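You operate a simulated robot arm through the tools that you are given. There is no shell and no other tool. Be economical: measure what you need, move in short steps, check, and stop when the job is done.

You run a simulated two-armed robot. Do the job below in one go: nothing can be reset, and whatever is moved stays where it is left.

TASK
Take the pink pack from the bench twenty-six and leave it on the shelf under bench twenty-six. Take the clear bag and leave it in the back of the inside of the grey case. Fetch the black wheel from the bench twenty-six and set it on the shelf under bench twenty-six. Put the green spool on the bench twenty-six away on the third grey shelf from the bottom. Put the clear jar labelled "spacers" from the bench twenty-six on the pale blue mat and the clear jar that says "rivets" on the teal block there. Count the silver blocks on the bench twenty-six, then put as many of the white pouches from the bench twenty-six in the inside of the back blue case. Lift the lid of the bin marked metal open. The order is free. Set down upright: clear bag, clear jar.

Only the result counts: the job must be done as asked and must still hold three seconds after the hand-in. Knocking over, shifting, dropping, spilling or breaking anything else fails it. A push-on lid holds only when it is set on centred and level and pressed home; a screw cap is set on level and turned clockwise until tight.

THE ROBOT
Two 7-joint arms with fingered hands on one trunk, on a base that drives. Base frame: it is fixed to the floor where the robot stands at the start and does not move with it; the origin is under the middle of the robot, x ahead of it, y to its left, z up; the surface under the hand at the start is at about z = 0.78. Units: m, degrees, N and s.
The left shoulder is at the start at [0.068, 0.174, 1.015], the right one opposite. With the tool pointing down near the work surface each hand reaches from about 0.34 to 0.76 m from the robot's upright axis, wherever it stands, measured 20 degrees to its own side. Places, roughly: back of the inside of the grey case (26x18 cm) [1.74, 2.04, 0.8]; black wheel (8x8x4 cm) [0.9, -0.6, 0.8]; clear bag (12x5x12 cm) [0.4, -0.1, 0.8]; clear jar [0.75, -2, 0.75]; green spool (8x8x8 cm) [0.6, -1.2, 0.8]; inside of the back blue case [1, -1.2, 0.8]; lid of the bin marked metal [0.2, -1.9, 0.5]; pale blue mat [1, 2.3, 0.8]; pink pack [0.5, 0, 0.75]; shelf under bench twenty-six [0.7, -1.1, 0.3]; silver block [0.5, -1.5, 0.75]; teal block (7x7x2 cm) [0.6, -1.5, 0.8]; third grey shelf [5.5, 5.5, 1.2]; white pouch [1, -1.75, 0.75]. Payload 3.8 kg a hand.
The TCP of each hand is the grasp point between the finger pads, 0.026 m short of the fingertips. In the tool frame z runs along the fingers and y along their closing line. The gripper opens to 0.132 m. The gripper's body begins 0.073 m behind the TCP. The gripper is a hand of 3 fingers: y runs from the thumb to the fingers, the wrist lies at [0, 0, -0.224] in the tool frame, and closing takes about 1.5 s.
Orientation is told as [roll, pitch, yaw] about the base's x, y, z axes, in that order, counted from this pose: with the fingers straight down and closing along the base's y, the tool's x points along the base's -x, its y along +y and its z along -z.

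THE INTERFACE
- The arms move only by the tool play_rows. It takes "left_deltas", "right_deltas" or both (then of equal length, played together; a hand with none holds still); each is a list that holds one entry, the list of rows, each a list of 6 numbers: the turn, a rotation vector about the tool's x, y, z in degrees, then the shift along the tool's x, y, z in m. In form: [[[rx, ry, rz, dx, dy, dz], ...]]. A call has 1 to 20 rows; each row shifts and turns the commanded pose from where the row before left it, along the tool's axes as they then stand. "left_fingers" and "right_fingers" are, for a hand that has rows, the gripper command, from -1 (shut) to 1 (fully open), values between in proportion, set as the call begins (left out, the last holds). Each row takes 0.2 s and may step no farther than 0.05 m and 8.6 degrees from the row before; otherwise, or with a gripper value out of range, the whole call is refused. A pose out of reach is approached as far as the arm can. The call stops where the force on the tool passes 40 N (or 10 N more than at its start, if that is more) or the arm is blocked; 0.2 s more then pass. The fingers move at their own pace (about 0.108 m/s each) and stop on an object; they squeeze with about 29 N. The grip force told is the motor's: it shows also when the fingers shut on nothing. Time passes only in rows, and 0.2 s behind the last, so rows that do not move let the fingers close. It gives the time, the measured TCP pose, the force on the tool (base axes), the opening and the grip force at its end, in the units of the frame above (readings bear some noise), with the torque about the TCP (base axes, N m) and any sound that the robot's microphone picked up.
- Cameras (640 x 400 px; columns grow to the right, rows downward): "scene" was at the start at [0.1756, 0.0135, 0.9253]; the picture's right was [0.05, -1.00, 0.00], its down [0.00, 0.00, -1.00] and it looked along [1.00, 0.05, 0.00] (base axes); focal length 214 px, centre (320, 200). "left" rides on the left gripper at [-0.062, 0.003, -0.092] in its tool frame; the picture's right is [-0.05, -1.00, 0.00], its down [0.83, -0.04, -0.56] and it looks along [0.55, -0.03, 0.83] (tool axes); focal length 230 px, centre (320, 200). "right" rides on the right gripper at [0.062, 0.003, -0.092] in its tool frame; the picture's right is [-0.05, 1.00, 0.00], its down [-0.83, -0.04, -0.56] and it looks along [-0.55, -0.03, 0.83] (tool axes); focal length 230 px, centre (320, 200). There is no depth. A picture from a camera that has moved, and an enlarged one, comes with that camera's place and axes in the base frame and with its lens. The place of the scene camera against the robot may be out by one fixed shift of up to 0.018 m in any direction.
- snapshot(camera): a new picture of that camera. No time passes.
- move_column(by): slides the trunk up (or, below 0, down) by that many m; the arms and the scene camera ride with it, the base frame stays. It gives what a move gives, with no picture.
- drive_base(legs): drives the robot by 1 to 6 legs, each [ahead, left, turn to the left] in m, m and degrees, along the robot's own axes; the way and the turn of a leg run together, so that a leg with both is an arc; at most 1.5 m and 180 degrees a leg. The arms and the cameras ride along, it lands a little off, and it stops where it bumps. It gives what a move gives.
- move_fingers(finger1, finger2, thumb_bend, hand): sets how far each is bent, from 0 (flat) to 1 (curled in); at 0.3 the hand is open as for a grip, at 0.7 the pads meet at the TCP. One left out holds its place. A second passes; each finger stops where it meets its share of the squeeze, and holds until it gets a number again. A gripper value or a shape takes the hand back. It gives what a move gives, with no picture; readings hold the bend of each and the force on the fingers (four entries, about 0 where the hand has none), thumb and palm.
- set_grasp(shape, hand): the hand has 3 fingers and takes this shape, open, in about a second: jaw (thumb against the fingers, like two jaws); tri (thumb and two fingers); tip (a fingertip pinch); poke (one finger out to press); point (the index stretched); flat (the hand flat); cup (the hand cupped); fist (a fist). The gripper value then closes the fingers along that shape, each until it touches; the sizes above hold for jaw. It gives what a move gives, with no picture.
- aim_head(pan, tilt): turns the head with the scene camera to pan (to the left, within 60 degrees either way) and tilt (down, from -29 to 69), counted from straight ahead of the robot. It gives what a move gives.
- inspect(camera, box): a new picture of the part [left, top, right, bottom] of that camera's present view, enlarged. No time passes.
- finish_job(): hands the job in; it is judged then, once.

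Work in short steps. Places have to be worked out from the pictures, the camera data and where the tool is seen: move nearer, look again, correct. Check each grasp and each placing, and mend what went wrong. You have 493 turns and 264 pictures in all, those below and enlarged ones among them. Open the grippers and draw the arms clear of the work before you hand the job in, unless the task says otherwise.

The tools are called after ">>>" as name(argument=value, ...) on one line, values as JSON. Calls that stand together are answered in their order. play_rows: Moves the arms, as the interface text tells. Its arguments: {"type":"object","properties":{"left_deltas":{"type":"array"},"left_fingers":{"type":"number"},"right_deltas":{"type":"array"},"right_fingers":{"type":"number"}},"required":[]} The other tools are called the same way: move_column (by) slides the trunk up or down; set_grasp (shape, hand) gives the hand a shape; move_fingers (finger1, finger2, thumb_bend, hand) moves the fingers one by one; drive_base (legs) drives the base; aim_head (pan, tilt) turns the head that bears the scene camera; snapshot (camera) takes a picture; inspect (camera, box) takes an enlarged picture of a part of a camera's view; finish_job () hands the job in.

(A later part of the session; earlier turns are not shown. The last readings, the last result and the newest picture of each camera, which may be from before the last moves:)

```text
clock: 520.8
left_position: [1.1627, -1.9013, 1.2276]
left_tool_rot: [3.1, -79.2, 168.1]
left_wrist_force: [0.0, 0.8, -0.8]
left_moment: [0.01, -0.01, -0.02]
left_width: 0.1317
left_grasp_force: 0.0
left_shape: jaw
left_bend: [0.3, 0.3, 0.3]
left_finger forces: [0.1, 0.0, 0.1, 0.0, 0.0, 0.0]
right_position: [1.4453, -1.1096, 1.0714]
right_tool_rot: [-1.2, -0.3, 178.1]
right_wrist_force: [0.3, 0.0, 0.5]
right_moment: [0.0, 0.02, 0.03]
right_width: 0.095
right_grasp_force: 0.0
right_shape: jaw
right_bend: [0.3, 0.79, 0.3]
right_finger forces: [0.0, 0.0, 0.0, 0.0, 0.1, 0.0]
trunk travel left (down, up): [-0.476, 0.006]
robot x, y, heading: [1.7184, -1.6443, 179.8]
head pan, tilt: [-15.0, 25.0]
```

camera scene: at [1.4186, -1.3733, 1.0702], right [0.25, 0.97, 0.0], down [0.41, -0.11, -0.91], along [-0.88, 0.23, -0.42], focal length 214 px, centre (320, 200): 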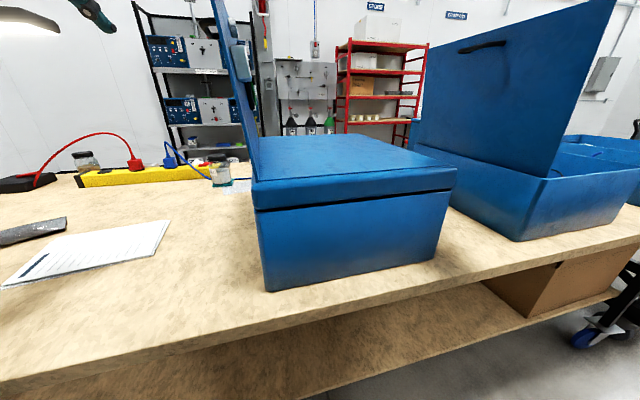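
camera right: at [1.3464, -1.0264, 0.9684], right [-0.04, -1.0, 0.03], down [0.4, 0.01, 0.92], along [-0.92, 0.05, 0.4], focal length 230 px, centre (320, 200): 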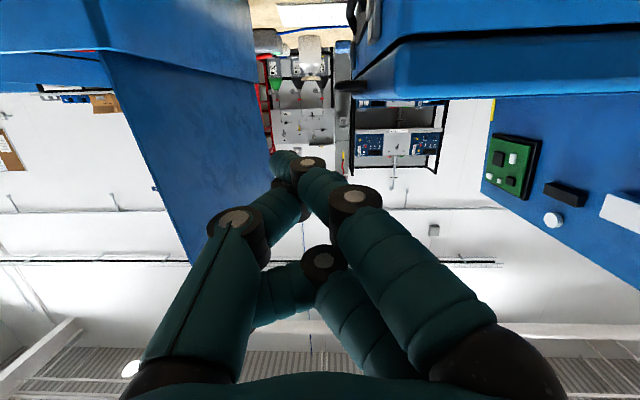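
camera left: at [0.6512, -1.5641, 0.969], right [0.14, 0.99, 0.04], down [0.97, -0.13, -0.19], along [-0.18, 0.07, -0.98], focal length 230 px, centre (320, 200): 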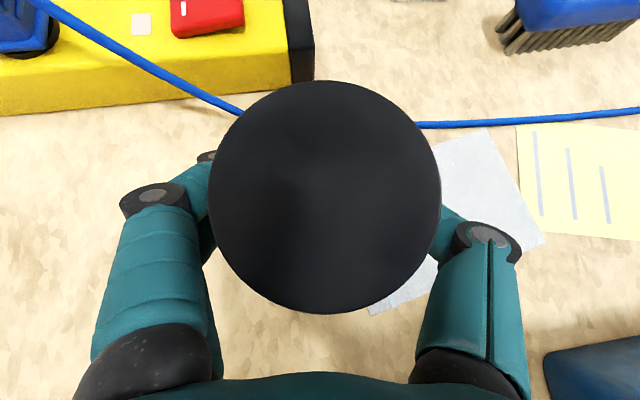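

Now shift the base right (staying clear of the panel) and roll the left hand thumb-down.

>>> drive_base(legs=[[-0.15, 0, 0], [0, -0.54, 0]])

>>> play_rows(left_deltas=[[[-6, 0, 0, 0, 0, 0], [-6, 0, 0, 0, 0, 0], [0, 0, 8.2, 0, 0, 0], [0, 0, 8.2, 0, 0, 0], [0, 0, 8.2, 0, 0, 0], [0, 0, 8.2, 0, 0, 0], [0, 0, 8.2, 0, 0, 0], [0, 0, 8.2, 0, 0, 0], [0, 0, 8.2, 0, 0, 0], [0, 0, 8.2, 0, 0, 0], [0, 0, 8.2, 0, 0, 0], [0, 0, 8.2, 0, 0, 0], [0, 0, 8, 0, 0, 0]]], right_deltas=[[[0, 0, 0, 0, 0, 0], [0, 0, 0, 0, 0, 0], [0, 0, 0, 0, 0, 0], [0, 0, 0, 0, 0, 0], [0, 0, 0, 0, 0, 0], [0, 0, 0, 0, 0, 0], [0, 0, 0, 0, 0, 0], [0, 0, 0, 0, 0, 0], [0, 0, 0, 0, 0, 0], [0, 0, 0, 0, 0, 0], [0, 0, 0, 0, 0, 0], [0, 0, 0, 0, 0, 0], [0, 0, 0, 0, 0, 0]]], right_fingers=1)

>>> snapshot(camera="left")

```text
clock: 527.0
left_position: [1.3136, -1.3587, 1.2287]
left_tool_rot: [3.1, -79.2, 167.9]
left_wrist_force: [-1.0, 0.2, -0.2]
left_moment: [0.01, -0.01, -0.01]
left_width: 0.132
left_grasp_force: 0.1
left_shape: jaw
left_bend: [0.3, 0.3, 0.3]
left_finger forces: [0.0, 0.1, 0.0, 0.0, 0.0, 0.0]
right_position: [1.5979, -0.5679, 1.0713]
right_tool_rot: [-1.0, -0.6, 178.0]
right_wrist_force: [-0.6, -0.5, 0.1]
right_moment: [0.0, 0.06, 0.0]
right_width: 0.095
right_grasp_force: 0.1
right_shape: jaw
right_bend: [0.3, 0.79, 0.3]
right_finger forces: [0.0, 0.0, 0.1, 0.1, 0.0, 0.0]
trunk travel left (down, up): [-0.476, 0.006]
robot x, y, heading: [1.8688, -1.1071, 180.0]
head pan, tilt: [-15.0, 25.0]
```

```text
clock: 529.8
left_position: [1.3144, -1.3592, 1.228]
left_tool_rot: [79.6, 3.0, 92.9]
left_wrist_force: [-0.3, 0.0, 1.0]
left_moment: [0.01, -0.01, -0.01]
left_width: 0.1316
left_grasp_force: 0.0
left_shape: jaw
left_bend: [0.3, 0.3, 0.3]
left_finger forces: [0.1, 0.0, 0.0, 0.1, 0.0, 0.0]
right_position: [1.5989, -0.5675, 1.0729]
right_tool_rot: [-1.0, -0.6, 178.1]
right_wrist_force: [0.4, -0.8, -0.4]
right_moment: [0.01, 0.02, 0.01]
right_width: 0.0949
right_grasp_force: 0.1
right_shape: jaw
right_bend: [0.3, 0.78, 0.3]
right_finger forces: [0.1, 0.1, 0.1, 0.1, 0.0, 0.0]
trunk travel left (down, up): [-0.476, 0.006]
robot x, y, heading: [1.8685, -1.1064, 179.9]
head pan, tilt: [-15.0, 25.0]
```

```text
80 pictures are left
camera left: at [1.4014, -1.2915, 1.2436], right [0.18, 0.01, -0.98], down [0.59, -0.8, 0.1], along [-0.78, -0.6, -0.15], focal length 230 px, centre (320, 200)
```

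left: 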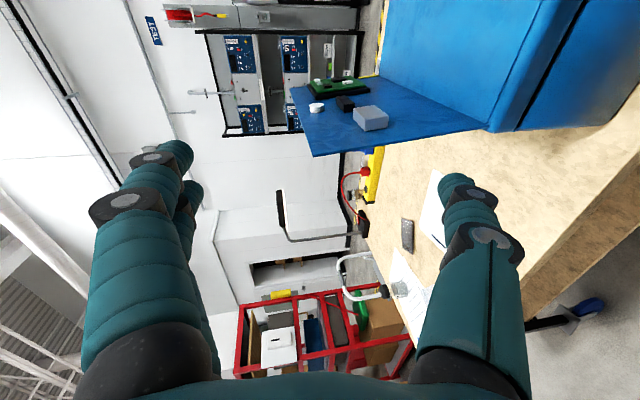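

Left hand is thumb-down. I move it to y≈−1.03 while still outside the bench, narrow the opening to 7 cm, and lower the trunk.

>>> play_rows(left_deltas=[[[0, 0, 0, -0.0367, -0.0145, 0], [0, 0, 0, -0.0367, -0.0145, 0], [0, 0, 0, -0.0367, -0.0145, 0], [0, 0, 0, -0.0367, -0.0145, 0], [0, 0, 0, -0.0367, -0.0145, 0], [0, 0, 0, -0.0367, -0.0145, 0], [0, 0, 0, -0.0367, -0.0145, 0], [0, 0, 0, -0.0367, -0.0145, 0], [0, 0, 0, -0.0367, -0.0145, 0]]], left_fingers=0.06)

>>> move_column(by=-0.13)

>>> snapshot(camera="left")

```text
clock: 531.8
left_position: [1.322, -1.0314, 1.0844]
left_tool_rot: [79.6, 2.8, 92.9]
left_wrist_force: [0.1, -0.4, -0.3]
left_moment: [-0.04, 0.02, 0.01]
left_width: 0.0707
left_grasp_force: 0.0
left_shape: jaw
left_bend: [0.72, 0.72, 0.7]
left_finger forces: [0.0, 0.0, 0.0, 0.0, 0.0, 0.1]
right_position: [1.5993, -0.5669, 1.0714]
right_tool_rot: [-1.1, -0.5, 178.1]
right_wrist_force: [-0.5, -0.2, 0.1]
right_moment: [-0.03, 0.0, -0.03]
right_width: 0.0951
right_grasp_force: 0.1
right_shape: jaw
right_bend: [0.3, 0.78, 0.3]
right_finger forces: [0.0, 0.0, 0.0, 0.1, 0.0, 0.0]
trunk travel left (down, up): [-0.476, 0.006]
robot x, y, heading: [1.8682, -1.1056, 179.8]
head pan, tilt: [-15.0, 25.0]
```

```text
clock: 533.4
left_position: [1.3208, -1.0348, 0.9532]
left_tool_rot: [79.6, 2.8, 92.8]
left_wrist_force: [0.8, -1.0, 0.5]
left_moment: [-0.01, 0.02, 0.0]
left_width: 0.0707
left_grasp_force: 0.1
left_shape: jaw
left_bend: [0.72, 0.72, 0.7]
left_finger forces: [0.0, 0.0, 0.0, 0.0, 0.1, 0.0]
right_position: [1.598, -0.5686, 0.9416]
right_tool_rot: [-1.0, -0.6, 178.1]
right_wrist_force: [0.4, -0.3, 0.9]
right_moment: [0.01, 0.05, -0.01]
right_width: 0.0951
right_grasp_force: 0.0
right_shape: jaw
right_bend: [0.3, 0.78, 0.3]
right_finger forces: [0.0, 0.0, 0.0, 0.1, 0.0, 0.0]
trunk travel left (down, up): [-0.346, 0.136]
robot x, y, heading: [1.8652, -1.1095, 179.6]
head pan, tilt: [-15.0, 25.0]
```

```text
79 pictures are left
camera left: at [1.409, -0.9675, 0.9699], right [0.18, 0.01, -0.98], down [0.59, -0.8, 0.1], along [-0.78, -0.6, -0.15], focal length 230 px, centre (320, 200)
```

left: 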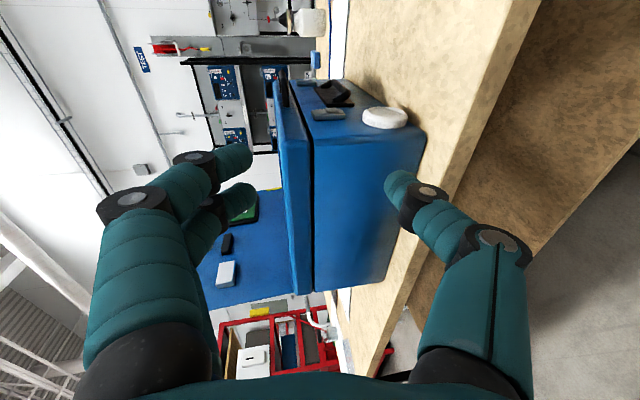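

The lid's handle shows at z≈0.95 as expected. I drive forward 0.25 to bring the pinch close.

>>> drive_base(legs=[[0.25, 0, 0]])

>>> snapshot(camera="left")

```text
clock: 535.2
left_position: [1.0733, -1.0336, 0.9528]
left_tool_rot: [79.5, 2.8, 93.0]
left_wrist_force: [-0.4, 0.1, -0.1]
left_moment: [-0.02, -0.01, -0.02]
left_width: 0.0706
left_grasp_force: 0.1
left_shape: jaw
left_bend: [0.72, 0.72, 0.7]
left_finger forces: [0.0, 0.0, 0.1, 0.0, 0.1, 0.1]
right_position: [1.3497, -0.5671, 0.9411]
right_tool_rot: [-1.2, -0.5, 178.2]
right_wrist_force: [0.2, 0.0, -0.4]
right_moment: [0.01, -0.06, 0.02]
right_width: 0.0948
right_grasp_force: 0.1
right_shape: jaw
right_bend: [0.3, 0.78, 0.3]
right_finger forces: [0.0, 0.0, 0.1, 0.0, 0.0, 0.0]
trunk travel left (down, up): [-0.346, 0.136]
robot x, y, heading: [1.6189, -1.1024, 179.8]
head pan, tilt: [-15.0, 25.0]
```

```text
78 pictures are left
camera left: at [1.1604, -0.9666, 0.9692], right [0.18, 0.01, -0.98], down [0.59, -0.8, 0.1], along [-0.78, -0.6, -0.15], focal length 230 px, centre (320, 200)
```

left: 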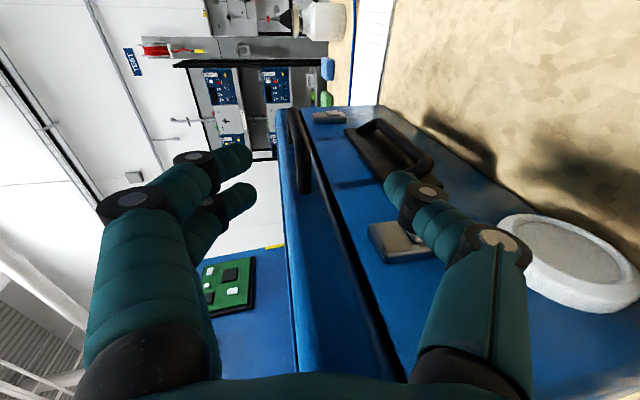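

The lid's bar lies between my thumb (below) and fingers (above). I advance 10 cm level and close.

>>> play_rows(left_deltas=[[[0, 0, 0, 0, 0.006, 0.0328], [0, 0, 0, 0, 0.006, 0.0328], [0, 0, 0, 0, 0.006, 0.0328]]])

>>> snapshot(camera="left")

```text
clock: 536.0
left_position: [0.9735, -1.0384, 0.953]
left_tool_rot: [79.6, 2.8, 93.0]
left_wrist_force: [0.6, 0.7, 0.0]
left_moment: [-0.02, 0.0, -0.03]
left_width: 0.0709
left_grasp_force: 0.1
left_shape: jaw
left_bend: [0.72, 0.72, 0.7]
left_finger forces: [0.1, 0.1, 0.1, 0.1, 0.0, 0.0]
right_position: [1.3492, -0.5671, 0.9412]
right_tool_rot: [-1.1, -0.5, 178.1]
right_wrist_force: [-0.3, 0.0, -0.5]
right_moment: [0.02, 0.0, 0.03]
right_width: 0.0949
right_grasp_force: 0.1
right_shape: jaw
right_bend: [0.3, 0.78, 0.3]
right_finger forces: [0.1, 0.0, 0.0, 0.1, 0.0, 0.1]
trunk travel left (down, up): [-0.346, 0.136]
robot x, y, heading: [1.6265, -1.1056, 179.6]
head pan, tilt: [-15.0, 25.0]
```

```text
77 pictures are left
camera left: at [1.0606, -0.9717, 0.97], right [0.18, 0.01, -0.98], down [0.59, -0.8, 0.1], along [-0.78, -0.6, -0.15], focal length 230 px, centre (320, 200)
```

left: 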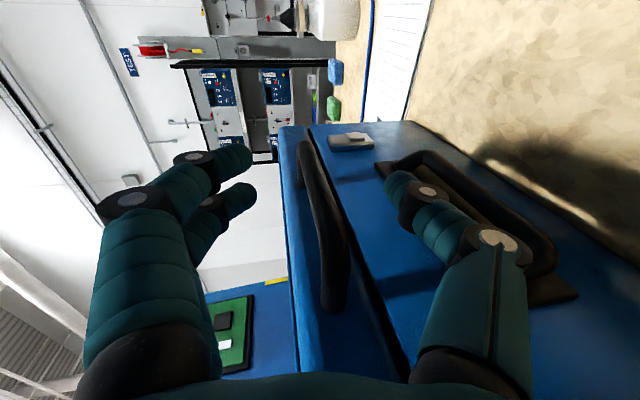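

The bar sits right between the pads. Close.

>>> play_rows(left_deltas=[[[0, 0, 0, 0, 0, 0], [0, 0, 0, 0, 0, 0], [0, 0, 0, 0, 0, 0], [0, 0, 0, 0, 0, 0], [0, 0, 0, 0, 0, 0]]], left_fingers=-1)

>>> snapshot(camera="left")

```text
clock: 537.2
left_position: [0.9731, -1.0392, 0.9534]
left_tool_rot: [79.5, 2.8, 92.9]
left_wrist_force: [-3.3, -0.8, -5.9]
left_moment: [0.0, -0.14, 0.02]
left_width: 0.0
left_grasp_force: 29.0
left_shape: jaw
left_bend: [0.71, 0.7, 0.71]
left_finger forces: [10.4, 12.0, 0.0, 0.1, 24.0, 0.0]
right_position: [1.3504, -0.5679, 0.9414]
right_tool_rot: [-1.1, -0.5, 178.1]
right_wrist_force: [0.0, -0.3, 0.1]
right_moment: [0.02, 0.01, 0.0]
right_width: 0.0949
right_grasp_force: 0.0
right_shape: jaw
right_bend: [0.3, 0.78, 0.3]
right_finger forces: [0.0, 0.0, 0.0, 0.1, 0.0, 0.1]
trunk travel left (down, up): [-0.346, 0.136]
robot x, y, heading: [1.6199, -1.1006, 179.8]
head pan, tilt: [-15.0, 25.0]
```

```text
76 pictures are left
camera left: at [1.0605, -0.9719, 0.9691], right [0.18, 0.01, -0.98], down [0.59, -0.8, 0.1], along [-0.78, -0.6, -0.15], focal length 230 px, centre (320, 200)
```

left: 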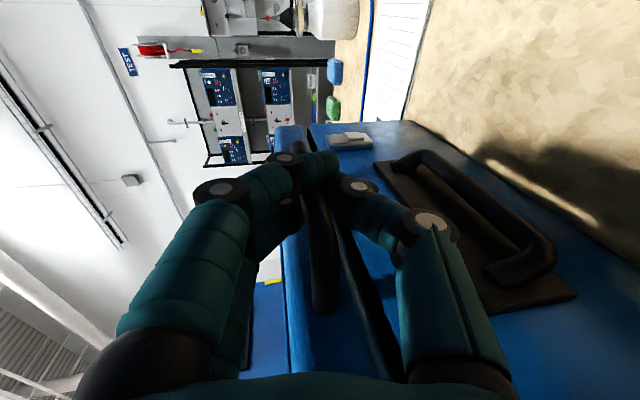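

The pads met beside the bar. I reopen wider, raise 1 cm, shift 2.2 cm toward the lid and close again.

>>> play_rows(left_deltas=[[[0, 0, 0, 0, 0, 0], [0, 0, 0, 0, 0, 0], [0, 0, 0, 0, 0.01, 0], [0, 0, 0, 0.011, 0, 0], [0, 0, 0, 0.011, 0, 0]]], left_fingers=0.5)

>>> play_rows(left_deltas=[[[0, 0, 0, 0, 0, 0], [0, 0, 0, 0, 0, 0], [0, 0, 0, 0, 0, 0], [0, 0, 0, 0, 0, 0], [0, 0, 0, 0, 0, 0]]], left_fingers=-1)

>>> snapshot(camera="left")

```text
clock: 538.4
left_position: [0.9732, -1.059, 0.9647]
left_tool_rot: [79.6, 2.7, 92.8]
left_wrist_force: [-1.3, 3.5, 1.0]
left_moment: [-0.03, -0.23, 0.52]
left_width: 0.0986
left_grasp_force: 0.0
left_shape: jaw
left_bend: [0.64, 0.64, 0.6]
left_finger forces: [0.0, 0.1, 0.1, 0.0, 0.1, 1.2]
right_position: [1.3503, -0.567, 0.941]
right_tool_rot: [-1.1, -0.5, 178.2]
right_wrist_force: [0.1, 0.0, 0.0]
right_moment: [0.01, -0.01, 0.0]
right_width: 0.0947
right_grasp_force: 0.0
right_shape: jaw
right_bend: [0.3, 0.78, 0.3]
right_finger forces: [0.0, 0.0, 0.0, 0.0, 0.0, 0.1]
trunk travel left (down, up): [-0.346, 0.136]
robot x, y, heading: [1.6226, -1.1065, 180.0]
head pan, tilt: [-15.0, 25.0]
```

```text
clock: 539.6
left_position: [0.9729, -1.0601, 0.9642]
left_tool_rot: [79.7, 3.0, 92.8]
left_wrist_force: [-6.5, 9.8, 3.5]
left_moment: [-0.3, 0.2, 0.51]
left_width: 0.0
left_grasp_force: 28.8
left_shape: jaw
left_bend: [0.65, 0.72, 0.73]
left_finger forces: [0.0, 13.7, 0.1, 0.0, 13.7, 1.1]
right_position: [1.3496, -0.5666, 0.9401]
right_tool_rot: [-1.0, -0.5, 178.1]
right_wrist_force: [-0.2, -0.3, -1.1]
right_moment: [-0.01, -0.01, -0.01]
right_width: 0.0949
right_grasp_force: 0.0
right_shape: jaw
right_bend: [0.3, 0.77, 0.3]
right_finger forces: [0.0, 0.1, 0.0, 0.0, 0.0, 0.0]
trunk travel left (down, up): [-0.346, 0.136]
robot x, y, heading: [1.6246, -1.1066, 179.7]
head pan, tilt: [-15.0, 25.0]
```

```text
75 pictures are left
camera left: at [1.0599, -0.9921, 0.9808], right [0.18, 0.01, -0.98], down [0.59, -0.8, 0.1], along [-0.78, -0.6, -0.15], focal length 230 px, centre (320, 200)
```

left: 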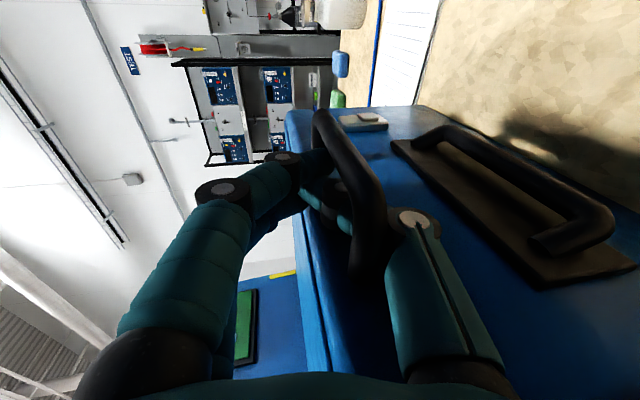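

The finger–thumb ring now links the handle's near post. I lift along the hinge arc, rolling the hand with the lid: first 30°.

>>> play_rows(left_deltas=[[[0, -1.08, -5.9, 0.0015, 0.0355, -0.0065], [0, -1.08, -5.9, 0.0015, 0.0355, -0.0065], [0, -1.08, -5.9, 0.0015, 0.0355, -0.0065], [0, -1.08, -5.9, 0.0015, 0.0355, -0.0065], [0, -1.08, -5.9, 0.0015, 0.0355, -0.0065]]])

>>> snapshot(camera="scene")

```text
clock: 540.8
left_position: [0.9709, -1.0995, 1.1079]
left_tool_rot: [78.4, -22.7, 95.1]
left_wrist_force: [5.8, -13.2, -11.7]
left_moment: [-0.19, 0.47, -0.03]
left_width: 0.0002
left_grasp_force: 28.9
left_shape: jaw
left_bend: [0.66, 0.73, 0.73]
left_finger forces: [0.0, 0.0, 0.0, 0.0, 19.7, 0.1]
right_position: [1.3478, -0.5686, 0.9417]
right_tool_rot: [-1.1, -0.6, 178.2]
right_wrist_force: [-0.2, 0.6, -0.6]
right_moment: [-0.01, 0.02, 0.02]
right_width: 0.0951
right_grasp_force: 0.0
right_shape: jaw
right_bend: [0.3, 0.77, 0.3]
right_finger forces: [0.0, 0.0, 0.1, 0.1, 0.0, 0.0]
trunk travel left (down, up): [-0.346, 0.136]
robot x, y, heading: [1.6202, -1.1044, 179.9]
head pan, tilt: [-15.0, 25.0]
stopped in row 5 (left hand): the force on the tool passed its limit at 42 N (the readings are from after the stop); the commanded pose is now the measured one
```

```text
74 pictures are left
camera scene: at [1.4388, -1.0711, 0.9059], right [0.26, 0.97, 0.0], down [0.41, -0.11, -0.91], along [-0.88, 0.24, -0.42], focal length 214 px, centre (320, 200)
```

scene: 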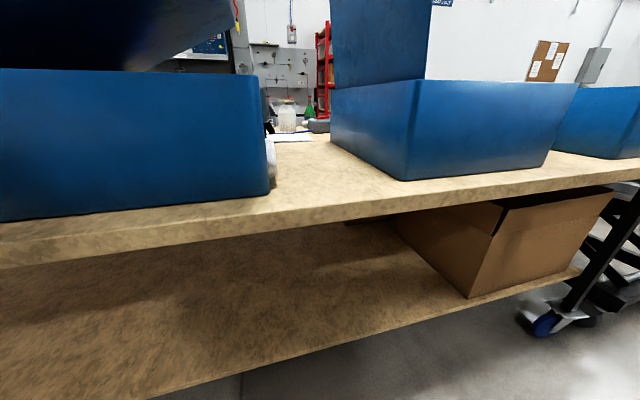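

The lid is lifting (~25°). The pull is toward the hinge, so I add a little inward motion and continue in short bursts.

>>> play_rows(left_deltas=[[[0, 0, 0, 0.008, 0, 0], [0, -1.08, -5.9, 0.004, 0.034, -0.006], [0, -1.08, -5.9, 0.004, 0.034, -0.006], [0, -1.08, -5.9, 0.004, 0.034, -0.006]]])

>>> snapshot(camera="left")

```text
clock: 541.8
left_position: [0.9721, -1.166, 1.1921]
left_tool_rot: [78.4, -41.1, 95.0]
left_wrist_force: [-9.9, -6.1, -10.9]
left_moment: [-0.14, 0.29, 0.24]
left_width: 0.0
left_grasp_force: 29.2
left_shape: jaw
left_bend: [0.65, 0.73, 0.73]
left_finger forces: [0.1, 0.0, 0.0, 0.0, 15.8, 0.0]
right_position: [1.3478, -0.5694, 0.9425]
right_tool_rot: [-1.2, -0.3, 178.3]
right_wrist_force: [0.1, 0.0, -0.2]
right_moment: [0.01, 0.01, -0.03]
right_width: 0.0951
right_grasp_force: 0.1
right_shape: jaw
right_bend: [0.3, 0.77, 0.3]
right_finger forces: [0.1, 0.0, 0.1, 0.0, 0.1, 0.0]
trunk travel left (down, up): [-0.346, 0.136]
robot x, y, heading: [1.621, -1.1034, 179.8]
head pan, tilt: [-15.0, 25.0]
```

```text
73 pictures are left
camera left: at [1.0584, -1.1263, 1.2483], right [0.14, 0.7, -0.7], down [0.61, -0.62, -0.49], along [-0.78, -0.36, -0.51], focal length 230 px, centre (320, 200)
```

left: 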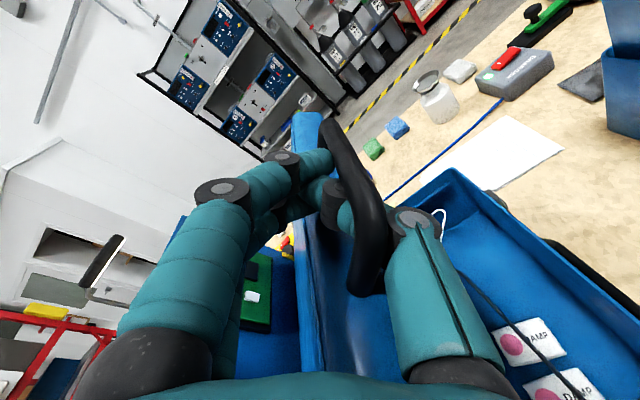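

Works nicely (~44°, both DAMP pouches visible inside). Continue another ~24°.

>>> play_rows(left_deltas=[[[0, -1.08, -5.9, 0.004, 0.034, -0.006], [0, -1.08, -5.9, 0.004, 0.034, -0.006], [0, -1.08, -5.9, 0.004, 0.034, -0.006], [0, -1.08, -5.9, 0.004, 0.034, -0.006]]])

>>> snapshot(camera="left")

```text
clock: 542.8
left_position: [0.9743, -1.2826, 1.263]
left_tool_rot: [76.4, -64.9, 97.2]
left_wrist_force: [-26.1, -6.1, -18.2]
left_moment: [-0.23, 0.36, 0.53]
left_width: 0.0
left_grasp_force: 29.4
left_shape: jaw
left_bend: [0.65, 0.73, 0.73]
left_finger forces: [0.0, 0.0, 0.0, 0.0, 27.5, 0.0]
right_position: [1.3451, -0.5692, 0.9394]
right_tool_rot: [-1.1, -0.3, 178.2]
right_wrist_force: [0.2, 0.6, 0.4]
right_moment: [0.0, 0.02, -0.02]
right_width: 0.0951
right_grasp_force: 0.0
right_shape: jaw
right_bend: [0.3, 0.76, 0.3]
right_finger forces: [0.0, 0.0, 0.0, 0.0, 0.0, 0.0]
trunk travel left (down, up): [-0.346, 0.136]
robot x, y, heading: [1.6206, -1.1059, 179.7]
head pan, tilt: [-15.0, 25.0]
```

```text
72 pictures are left
camera left: at [1.0616, -1.2676, 1.3294], right [0.12, 0.92, -0.36], down [0.6, -0.36, -0.71], along [-0.79, -0.13, -0.6], focal length 230 px, centre (320, 200)
```

left: 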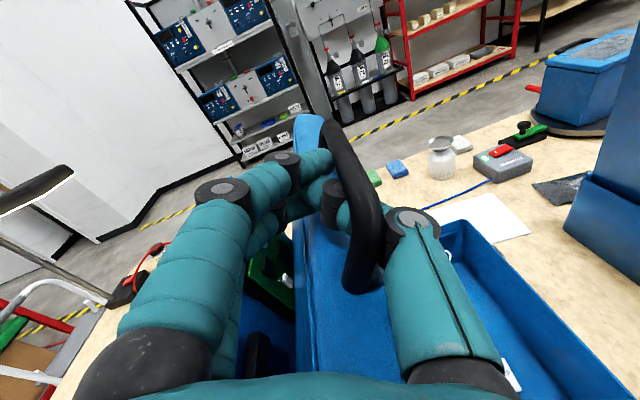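

~67°. The pull is toward −x, so I correct a bit and continue to ~90°.

>>> play_rows(left_deltas=[[[0, 0, 0, 0, 0, 0.008], [0, -1.08, -5.9, 0.004, 0.034, -0.004], [0, -1.08, -5.9, 0.004, 0.034, -0.004], [0, -1.08, -5.9, 0.004, 0.034, -0.004]]])

>>> snapshot(camera="left")

```text
clock: 543.5
left_position: [0.9725, -1.3254, 1.2761]
left_tool_rot: [73.6, -72.8, 100.0]
left_wrist_force: [-2.3, 0.3, -13.6]
left_moment: [-0.21, 0.2, 0.14]
left_width: 0.0
left_grasp_force: 29.1
left_shape: jaw
left_bend: [0.66, 0.73, 0.73]
left_finger forces: [0.0, 0.1, 0.1, 0.1, 17.2, 0.0]
right_position: [1.3494, -0.5687, 0.9416]
right_tool_rot: [-1.0, -0.6, 178.2]
right_wrist_force: [0.6, -1.6, -0.8]
right_moment: [-0.02, -0.03, -0.02]
right_width: 0.0953
right_grasp_force: 0.1
right_shape: jaw
right_bend: [0.3, 0.76, 0.3]
right_finger forces: [0.1, 0.0, 0.0, 0.0, 0.0, 0.1]
trunk travel left (down, up): [-0.346, 0.136]
robot x, y, heading: [1.6188, -1.104, 179.7]
head pan, tilt: [-15.0, 25.0]
stopped in row 3 (left hand): the force on the tool passed its limit at 47 N (the readings are from after the stop); the commanded pose is now the measured one
```

```text
71 pictures are left
camera left: at [1.0601, -1.3191, 1.3431], right [0.12, 0.97, -0.23], down [0.6, -0.26, -0.76], along [-0.79, -0.05, -0.61], focal length 230 px, centre (320, 200)
```

left: 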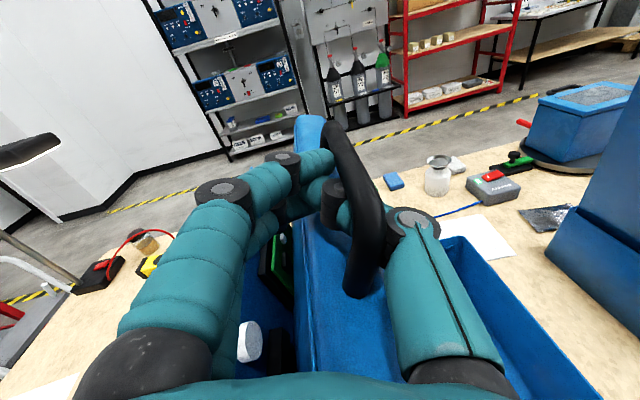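

~75°. Slight inward correction, then the next ~15°.

>>> play_rows(left_deltas=[[[0, 0, 0, 0.007, 0, 0], [0, -1.08, -5.9, 0.006, 0.031, -0.003], [0, -1.08, -5.9, 0.006, 0.031, -0.003]]])

>>> snapshot(camera="left")

```text
clock: 543.9
left_position: [0.9722, -1.3279, 1.2779]
left_tool_rot: [74.2, -73.5, 99.6]
left_wrist_force: [-12.4, 6.9, -19.7]
left_moment: [-0.4, -0.33, 0.62]
left_width: 0.0
left_grasp_force: 29.6
left_shape: jaw
left_bend: [0.66, 0.73, 0.73]
left_finger forces: [0.0, 0.1, 0.1, 0.0, 33.4, 0.0]
right_position: [1.3492, -0.5669, 0.9414]
right_tool_rot: [-1.1, -0.6, 178.2]
right_wrist_force: [-0.3, 0.4, -0.4]
right_moment: [0.02, 0.04, -0.02]
right_width: 0.095
right_grasp_force: 0.0
right_shape: jaw
right_bend: [0.3, 0.76, 0.3]
right_finger forces: [0.1, 0.0, 0.0, 0.0, 0.0, 0.0]
trunk travel left (down, up): [-0.346, 0.136]
robot x, y, heading: [1.6199, -1.1037, 179.9]
head pan, tilt: [-15.0, 25.0]
stopped in row 2 (left hand): the force on the tool passed its limit at 48 N (the readings are from after the stop); the commanded pose is now the measured one
```

```text
70 pictures are left
camera left: at [1.061, -1.3226, 1.3439], right [0.11, 0.97, -0.22], down [0.6, -0.25, -0.77], along [-0.8, -0.05, -0.6], focal length 230 px, centre (320, 200)
```

left: 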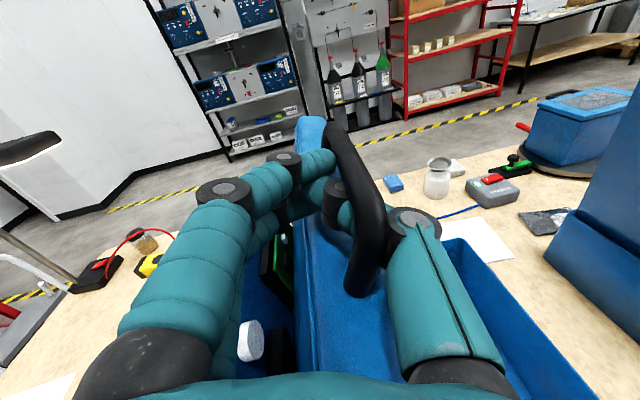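

The fingers on the −y side now touch the upright panel. I test whether the lid holds by itself: open only the fingers a little, keeping the thumb supporting underneath.

>>> move_fingers(hand="left", finger1=0.5, finger2=0.5)

>>> snapshot(camera="left")

```text
clock: 544.3
left_position: [0.9723, -1.3261, 1.2759]
left_tool_rot: [73.3, -73.7, 100.1]
left_wrist_force: [-18.4, 12.2, -2.4]
left_moment: [-1.01, -3.63, -0.11]
left_width: 0.0211
left_grasp_force: 23.9
left_shape: fingers
left_bend: [0.5, 0.5, 0.78]
left_finger forces: [0.0, 0.0, 0.0, 0.1, 47.5, 0.1]
right_position: [1.3495, -0.5666, 0.9412]
right_tool_rot: [-1.1, -0.5, 178.1]
right_wrist_force: [-0.1, 0.9, 0.2]
right_moment: [0.03, 0.0, 0.0]
right_width: 0.095
right_grasp_force: 0.0
right_shape: jaw
right_bend: [0.3, 0.76, 0.3]
right_finger forces: [0.1, 0.1, 0.1, 0.1, 0.0, 0.0]
trunk travel left (down, up): [-0.346, 0.136]
robot x, y, heading: [1.6202, -1.1016, 180.0]
head pan, tilt: [-15.0, 25.0]
stopped (left hand): the force on the tool passed its limit at 44 N (the readings are from after the stop); the commanded pose is now the measured one
```

```text
69 pictures are left
camera left: at [1.0605, -1.3213, 1.3436], right [0.12, 0.97, -0.22], down [0.6, -0.25, -0.76], along [-0.79, -0.04, -0.61], focal length 230 px, centre (320, 200)
```

left: 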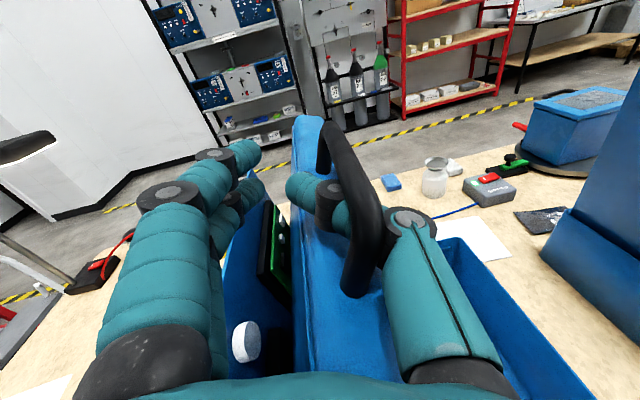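

The hand's wide side is what meets the fixed panel, so the lid can't pass balance this way. I'll lower it gently again along the arc and then lift with closed fingers from underneath, keeping the hand's narrow side toward the panel.

>>> play_rows(left_deltas=[[[0, 0, 0, 0, 0, 0], [0, 0, 0, 0, 0, 0], [0, 0, 0, 0, 0, 0], [0, 1.08, 5.9, -0.004, -0.034, 0.004], [0, 1.08, 5.9, -0.004, -0.034, 0.004], [0, 1.08, 5.9, -0.004, -0.034, 0.004], [0, 1.08, 5.9, -0.004, -0.034, 0.004], [0, 1.08, 5.9, -0.004, -0.034, 0.005], [0, 1.08, 5.9, -0.004, -0.034, 0.005]]], left_fingers=-1)

```text
clock: 546.0
left_position: [0.9694, -1.1945, 1.2164]
left_tool_rot: [75.2, -47.0, 98.3]
left_wrist_force: [3.1, -7.0, -14.4]
left_moment: [-0.24, 0.37, 0.05]
left_width: 0.0
left_grasp_force: 28.6
left_shape: jaw
left_bend: [0.65, 0.66, 0.67]
left_finger forces: [0.1, 0.0, 0.1, 0.0, 20.5, 0.0]
right_position: [1.3489, -0.5687, 0.9418]
right_tool_rot: [-1.1, -0.5, 178.3]
right_wrist_force: [0.6, 0.1, -0.3]
right_moment: [-0.04, 0.02, 0.0]
right_width: 0.0953
right_grasp_force: 0.1
right_shape: jaw
right_bend: [0.3, 0.75, 0.3]
right_finger forces: [0.0, 0.0, 0.1, 0.0, 0.1, 0.0]
trunk travel left (down, up): [-0.346, 0.136]
robot x, y, heading: [1.6233, -1.1058, 179.8]
head pan, tilt: [-15.0, 25.0]
stopped in row 8 (left hand): the force on the tool passed its limit at 42 N (the readings are from after the stop); the commanded pose is now the measured one
```

At ~50° now. I open the fingers (thumb keeps holding the handle from inside) and try lifting without rolling the hand further.

>>> move_fingers(hand="left", finger1=0.3, finger2=0.3)

>>> snapshot(camera="left")

```text
clock: 547.0
left_position: [0.9682, -1.1972, 1.2156]
left_tool_rot: [75.4, -47.3, 98.1]
left_wrist_force: [-4.7, -11.9, -21.4]
left_moment: [-0.09, 0.24, -0.16]
left_width: 0.0407
left_grasp_force: 11.4
left_shape: fingers
left_bend: [0.3, 0.3, 0.78]
left_finger forces: [0.0, 0.0, 0.1, 0.1, 24.0, 0.1]
right_position: [1.3475, -0.5706, 0.9411]
right_tool_rot: [-1.3, -0.4, 178.2]
right_wrist_force: [0.1, 0.3, 0.4]
right_moment: [0.0, 0.02, 0.01]
right_width: 0.095
right_grasp_force: 0.0
right_shape: jaw
right_bend: [0.3, 0.75, 0.3]
right_finger forces: [0.1, 0.0, 0.1, 0.1, 0.0, 0.0]
trunk travel left (down, up): [-0.346, 0.136]
robot x, y, heading: [1.6181, -1.1065, 179.9]
head pan, tilt: [-15.0, 25.0]
```

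```text
68 pictures are left
camera left: at [1.0533, -1.162, 1.2789], right [0.14, 0.77, -0.62], down [0.63, -0.55, -0.54], along [-0.76, -0.31, -0.57], focal length 230 px, centre (320, 200)
```

left: 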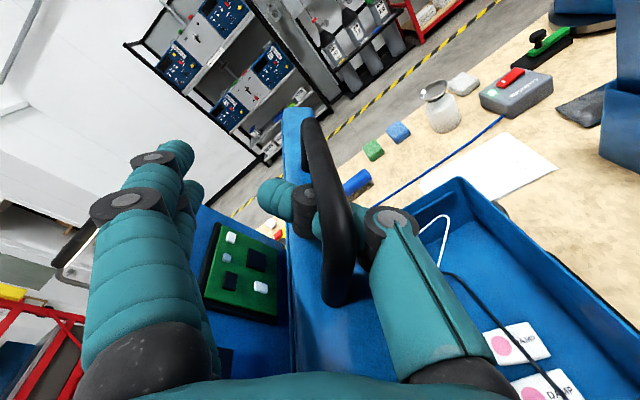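

The thumb alone hooks the loop securely. The reading shows the lid pulling inward (my arc radius is too large), so I correct inward and continue in small steps.

>>> play_rows(left_deltas=[[[0, 0, 0, 0.012, 0, 0], [0, -1.08, -5.9, 0.007, 0.031, -0.005], [0, -1.08, -5.9, 0.007, 0.031, -0.005]]])

```text
clock: 547.9
left_position: [0.9727, -1.2488, 1.2477]
left_tool_rot: [76.0, -59.6, 97.6]
left_wrist_force: [-28.2, 4.3, 11.4]
left_moment: [-0.57, -2.82, 0.49]
left_width: 0.0422
left_grasp_force: 13.5
left_shape: fingers
left_bend: [0.3, 0.3, 0.78]
left_finger forces: [0.0, 0.1, 0.0, 0.0, 26.6, 0.1]
right_position: [1.3483, -0.5626, 0.9391]
right_tool_rot: [-0.9, -0.5, 178.2]
right_wrist_force: [0.2, 0.5, 0.5]
right_moment: [-0.03, 0.0, -0.02]
right_width: 0.095
right_grasp_force: 0.1
right_shape: jaw
right_bend: [0.3, 0.75, 0.3]
right_finger forces: [0.1, 0.0, 0.0, 0.1, 0.0, 0.0]
trunk travel left (down, up): [-0.346, 0.136]
robot x, y, heading: [1.6234, -1.1013, 179.7]
head pan, tilt: [-15.0, 25.0]
```

Radial load is now about right; relieve the x-pull and go on.

>>> play_rows(left_deltas=[[[0, 0, 0, -0.003, 0, 0.01], [0, -1.08, -5.9, 0.003, 0.032, -0.003], [0, -1.08, -5.9, 0.004, 0.032, -0.003]]])

```text
clock: 548.6
left_position: [0.9727, -1.3073, 1.2717]
left_tool_rot: [73.5, -69.8, 100.7]
left_wrist_force: [-13.5, -1.3, -35.3]
left_moment: [-0.24, 0.68, 0.13]
left_width: 0.043
left_grasp_force: 21.1
left_shape: fingers
left_bend: [0.3, 0.3, 0.78]
left_finger forces: [0.0, 0.1, 0.0, 0.0, 42.9, 0.1]
right_position: [1.3514, -0.5682, 0.9421]
right_tool_rot: [-1.2, -0.7, 178.4]
right_wrist_force: [0.3, -0.8, 0.3]
right_moment: [-0.01, 0.01, 0.0]
right_width: 0.0952
right_grasp_force: 0.0
right_shape: jaw
right_bend: [0.3, 0.75, 0.3]
right_finger forces: [0.1, 0.0, 0.1, 0.0, 0.1, 0.0]
trunk travel left (down, up): [-0.346, 0.136]
robot x, y, heading: [1.6219, -1.1073, 179.8]
head pan, tilt: [-15.0, 25.0]
stopped in row 3 (left hand): the force on the tool passed its limit at 48 N (the readings are from after the stop); the commanded pose is now the measured one
```

Radial pull again, so I go inward 1.2 cm first, then a more −y directed step.

>>> play_rows(left_deltas=[[[0, 0, 0, 0.012, 0, 0], [0, -0.8, -4, 0.008, 0.025, 0]]])

>>> play_rows(left_deltas=[[[0, -0.8, -4, 0.008, 0.025, 0]]])

>>> snapshot(camera="left")

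```text
clock: 548.9
left_position: [0.9718, -1.3102, 1.272]
left_tool_rot: [73.3, -70.2, 100.9]
left_wrist_force: [-14.3, 1.0, -34.6]
left_moment: [-0.29, 0.64, 0.2]
left_width: 0.043
left_grasp_force: 21.7
left_shape: fingers
left_bend: [0.3, 0.3, 0.78]
left_finger forces: [0.0, 0.0, 0.0, 0.1, 43.5, 0.0]
right_position: [1.3521, -0.5677, 0.9404]
right_tool_rot: [-1.0, -0.7, 178.3]
right_wrist_force: [0.1, 0.7, -0.2]
right_moment: [-0.01, 0.01, 0.01]
right_width: 0.0947
right_grasp_force: 0.1
right_shape: jaw
right_bend: [0.3, 0.74, 0.3]
right_finger forces: [0.1, 0.0, 0.0, 0.0, 0.0, 0.0]
trunk travel left (down, up): [-0.346, 0.136]
robot x, y, heading: [1.6238, -1.1047, 179.8]
head pan, tilt: [-15.0, 25.0]
stopped in row 1 (left hand): the force on the tool passed its limit at 56 N (the readings are from after the stop); the commanded pose is now the measured one
```

```text
clock: 549.2
left_position: [0.9732, -1.3172, 1.2742]
left_tool_rot: [72.4, -71.5, 101.8]
left_wrist_force: [-13.1, 1.3, -32.7]
left_moment: [-0.22, 0.57, 0.2]
left_width: 0.0433
left_grasp_force: 20.5
left_shape: fingers
left_bend: [0.3, 0.3, 0.78]
left_finger forces: [0.0, 0.0, 0.0, 0.0, 40.7, 0.0]
right_position: [1.3529, -0.5686, 0.9409]
right_tool_rot: [-1.2, -0.7, 178.2]
right_wrist_force: [0.1, 0.7, -0.6]
right_moment: [0.01, 0.0, 0.01]
right_width: 0.0951
right_grasp_force: 0.1
right_shape: jaw
right_bend: [0.3, 0.74, 0.3]
right_finger forces: [0.0, 0.0, 0.0, 0.0, 0.1, 0.0]
trunk travel left (down, up): [-0.346, 0.136]
robot x, y, heading: [1.6233, -1.1067, 180.1]
head pan, tilt: [-15.0, 25.0]
stopped in row 1 (left hand): the force on the tool passed its limit at 55 N (the readings are from after the stop); the commanded pose is now the measured one
```

```text
67 pictures are left
camera left: at [1.0608, -1.3085, 1.3418], right [0.11, 0.96, -0.25], down [0.61, -0.26, -0.75], along [-0.79, -0.07, -0.61], focal length 230 px, centre (320, 200)
```

left: 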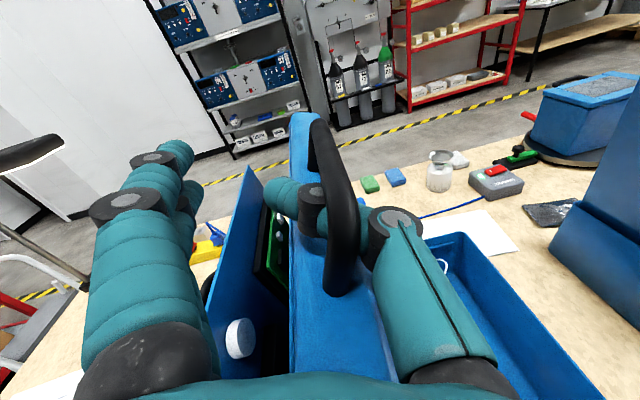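

Now it is clear: the thumb tip, poking through the loop, touches the panel's board. I straighten the thumb slightly so it only supports the bar from inside.

>>> move_fingers(hand="left", thumb_bend=0.6)

>>> snapshot(camera="left")

```text
clock: 550.2
left_position: [0.9698, -1.3189, 1.2705]
left_tool_rot: [72.6, -71.4, 101.9]
left_wrist_force: [0.1, 0.6, -2.5]
left_moment: [-0.05, 0.07, 0.01]
left_width: 0.085
left_grasp_force: 0.3
left_shape: fingers
left_bend: [0.3, 0.3, 0.6]
left_finger forces: [0.0, 0.0, 0.1, 0.0, 1.6, 0.0]
right_position: [1.3515, -0.5693, 0.9415]
right_tool_rot: [-1.1, -0.6, 178.3]
right_wrist_force: [-0.2, -0.3, 0.4]
right_moment: [0.01, 0.0, 0.01]
right_width: 0.0951
right_grasp_force: 0.1
right_shape: jaw
right_bend: [0.3, 0.74, 0.3]
right_finger forces: [0.0, 0.0, 0.0, 0.1, 0.0, 0.0]
trunk travel left (down, up): [-0.346, 0.136]
robot x, y, heading: [1.6242, -1.1038, 180.1]
head pan, tilt: [-15.0, 25.0]
```

```text
66 pictures are left
camera left: at [1.0578, -1.3093, 1.3392], right [0.11, 0.96, -0.25], down [0.61, -0.27, -0.75], along [-0.79, -0.08, -0.61], focal length 230 px, centre (320, 200)
```

left: 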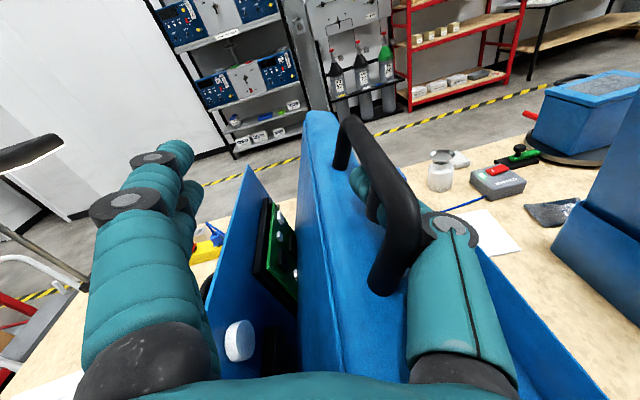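

The lid now rests lightly on the thumb (1.6 N). I push toward −y in small steps.

>>> play_rows(left_deltas=[[[0, 0, 0, 0.002, 0.02, 0], [0, 0, 0, 0.004, 0.02, 0], [0, 0, 0, 0.005, 0.02, 0]]])

>>> snapshot(camera="left")

```text
clock: 551.0
left_position: [0.9638, -1.3786, 1.281]
left_tool_rot: [72.7, -71.5, 101.6]
left_wrist_force: [-0.1, -0.2, 1.0]
left_moment: [0.06, -0.12, -0.03]
left_width: 0.0846
left_grasp_force: 1.1
left_shape: fingers
left_bend: [0.3, 0.3, 0.6]
left_finger forces: [0.0, 0.1, 0.0, 0.1, 0.5, 1.1]
right_position: [1.3507, -0.5688, 0.942]
right_tool_rot: [-1.2, -0.6, 178.2]
right_wrist_force: [0.0, 0.9, 0.6]
right_moment: [-0.02, 0.01, -0.03]
right_width: 0.0953
right_grasp_force: 0.0
right_shape: jaw
right_bend: [0.3, 0.74, 0.3]
right_finger forces: [0.0, 0.0, 0.0, 0.0, 0.1, 0.0]
trunk travel left (down, up): [-0.346, 0.136]
robot x, y, heading: [1.6227, -1.1036, 179.8]
head pan, tilt: [-15.0, 25.0]
```

```text
65 pictures are left
camera left: at [1.0526, -1.3707, 1.3478], right [0.11, 0.96, -0.25], down [0.61, -0.27, -0.75], along [-0.79, -0.07, -0.61], focal length 230 px, centre (320, 200)
```

left: 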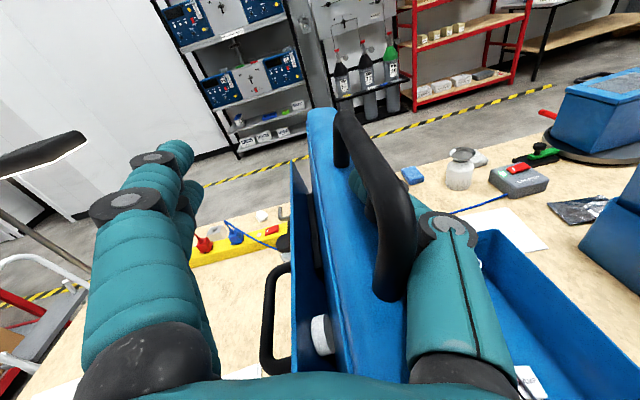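

The lid is nearly upright now and barely loads the thumb. One more small push, then I ease back to see if it stays.

>>> play_rows(left_deltas=[[[0, 0, 0, 0.004, 0.015, 0], [0, 0, 0, 0.004, 0.015, 0]]])

>>> snapshot(camera="left")

```text
clock: 551.6
left_position: [0.9628, -1.4099, 1.2831]
left_tool_rot: [72.9, -71.5, 101.4]
left_wrist_force: [3.3, 0.4, 3.2]
left_moment: [0.07, -0.33, -0.06]
left_width: 0.0846
left_grasp_force: 2.0
left_shape: fingers
left_bend: [0.3, 0.3, 0.6]
left_finger forces: [0.1, 0.1, 0.0, 0.0, 0.9, 2.8]
right_position: [1.3502, -0.5698, 0.9414]
right_tool_rot: [-1.1, -0.6, 178.4]
right_wrist_force: [0.3, 0.9, 0.5]
right_moment: [0.02, 0.03, 0.0]
right_width: 0.0951
right_grasp_force: 0.0
right_shape: jaw
right_bend: [0.3, 0.74, 0.3]
right_finger forces: [0.1, 0.0, 0.1, 0.0, 0.0, 0.0]
trunk travel left (down, up): [-0.346, 0.136]
robot x, y, heading: [1.6229, -1.1049, 179.9]
head pan, tilt: [-15.0, 25.0]
```

```text
64 pictures are left
camera left: at [1.05, -1.4011, 1.3498], right [0.11, 0.96, -0.25], down [0.61, -0.26, -0.75], along [-0.79, -0.08, -0.61], focal length 230 px, centre (320, 200)
```

left: 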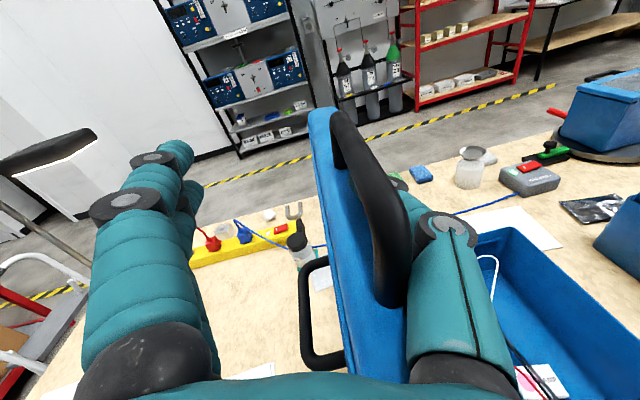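

The lid passes freely beyond vertical. I push on to about 100°.

>>> play_rows(left_deltas=[[[0, 0, 0, 0.007, 0.018, 0], [0, 0, 0, 0.008, 0.018, 0], [0, 0, 0, 0.008, 0.018, 0]]])

>>> snapshot(camera="left")

```text
clock: 552.4
left_position: [0.9613, -1.4686, 1.281]
left_tool_rot: [74.2, -71.6, 100.1]
left_wrist_force: [8.9, -4.1, 19.1]
left_moment: [0.65, -0.91, -0.52]
left_width: 0.0827
left_grasp_force: 9.5
left_shape: fingers
left_bend: [0.3, 0.3, 0.6]
left_finger forces: [0.0, 0.0, 0.0, 0.0, 17.9, 1.4]
right_position: [1.352, -0.5701, 0.9432]
right_tool_rot: [-1.2, -0.8, 178.3]
right_wrist_force: [-0.6, -0.8, 0.5]
right_moment: [-0.04, 0.04, 0.0]
right_width: 0.0951
right_grasp_force: 0.1
right_shape: jaw
right_bend: [0.3, 0.74, 0.3]
right_finger forces: [0.0, 0.1, 0.1, 0.1, 0.0, 0.0]
trunk travel left (down, up): [-0.346, 0.136]
robot x, y, heading: [1.6223, -1.106, 179.8]
head pan, tilt: [-15.0, 25.0]
```

```text
63 pictures are left
camera left: at [1.05, -1.4607, 1.3477], right [0.1, 0.96, -0.25], down [0.6, -0.26, -0.75], along [-0.79, -0.07, -0.61], focal length 230 px, centre (320, 200)
```

left: 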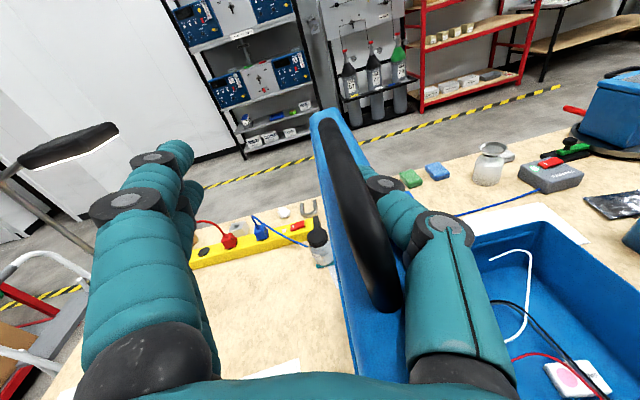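

The lid leans like at the beginning (~103°). I open the thumb away from the loop and check.

>>> move_fingers(hand="left", thumb_bend=0.25)

>>> snapshot(camera="left")

```text
clock: 553.0
left_position: [0.9595, -1.4692, 1.2858]
left_tool_rot: [76.3, -72.3, 98.0]
left_wrist_force: [-2.7, -2.9, 11.3]
left_moment: [0.48, -0.4, 0.01]
left_width: 0.1375
left_grasp_force: 5.6
left_shape: fingers
left_bend: [0.3, 0.3, 0.25]
left_finger forces: [0.0, 0.0, 0.0, 0.0, 10.3, 0.0]
right_position: [1.3505, -0.5686, 0.9426]
right_tool_rot: [-1.3, -0.5, 178.3]
right_wrist_force: [0.2, 0.0, 0.5]
right_moment: [0.02, -0.03, -0.01]
right_width: 0.0952
right_grasp_force: 0.0
right_shape: jaw
right_bend: [0.3, 0.74, 0.3]
right_finger forces: [0.0, 0.0, 0.1, 0.0, 0.1, 0.0]
trunk travel left (down, up): [-0.346, 0.136]
robot x, y, heading: [1.6227, -1.1066, 180.0]
head pan, tilt: [-15.0, 25.0]
stopped (left hand): the force on the tool passed its limit at 43 N (the readings are from after the stop); the commanded pose is now the measured one
```

```text
62 pictures are left
camera left: at [1.0488, -1.4613, 1.351], right [0.1, 0.96, -0.25], down [0.59, -0.26, -0.76], along [-0.8, -0.07, -0.6], focal length 230 px, centre (320, 200)
```

left: 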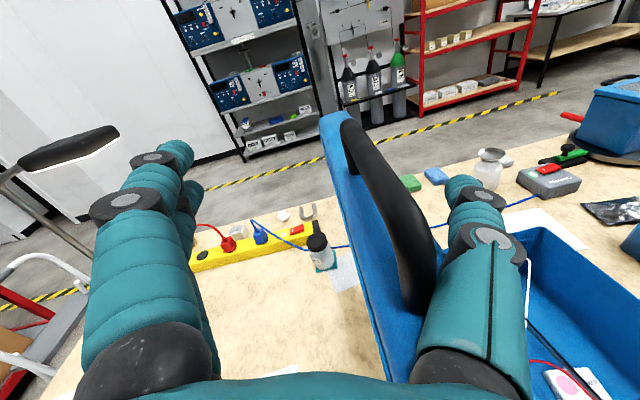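

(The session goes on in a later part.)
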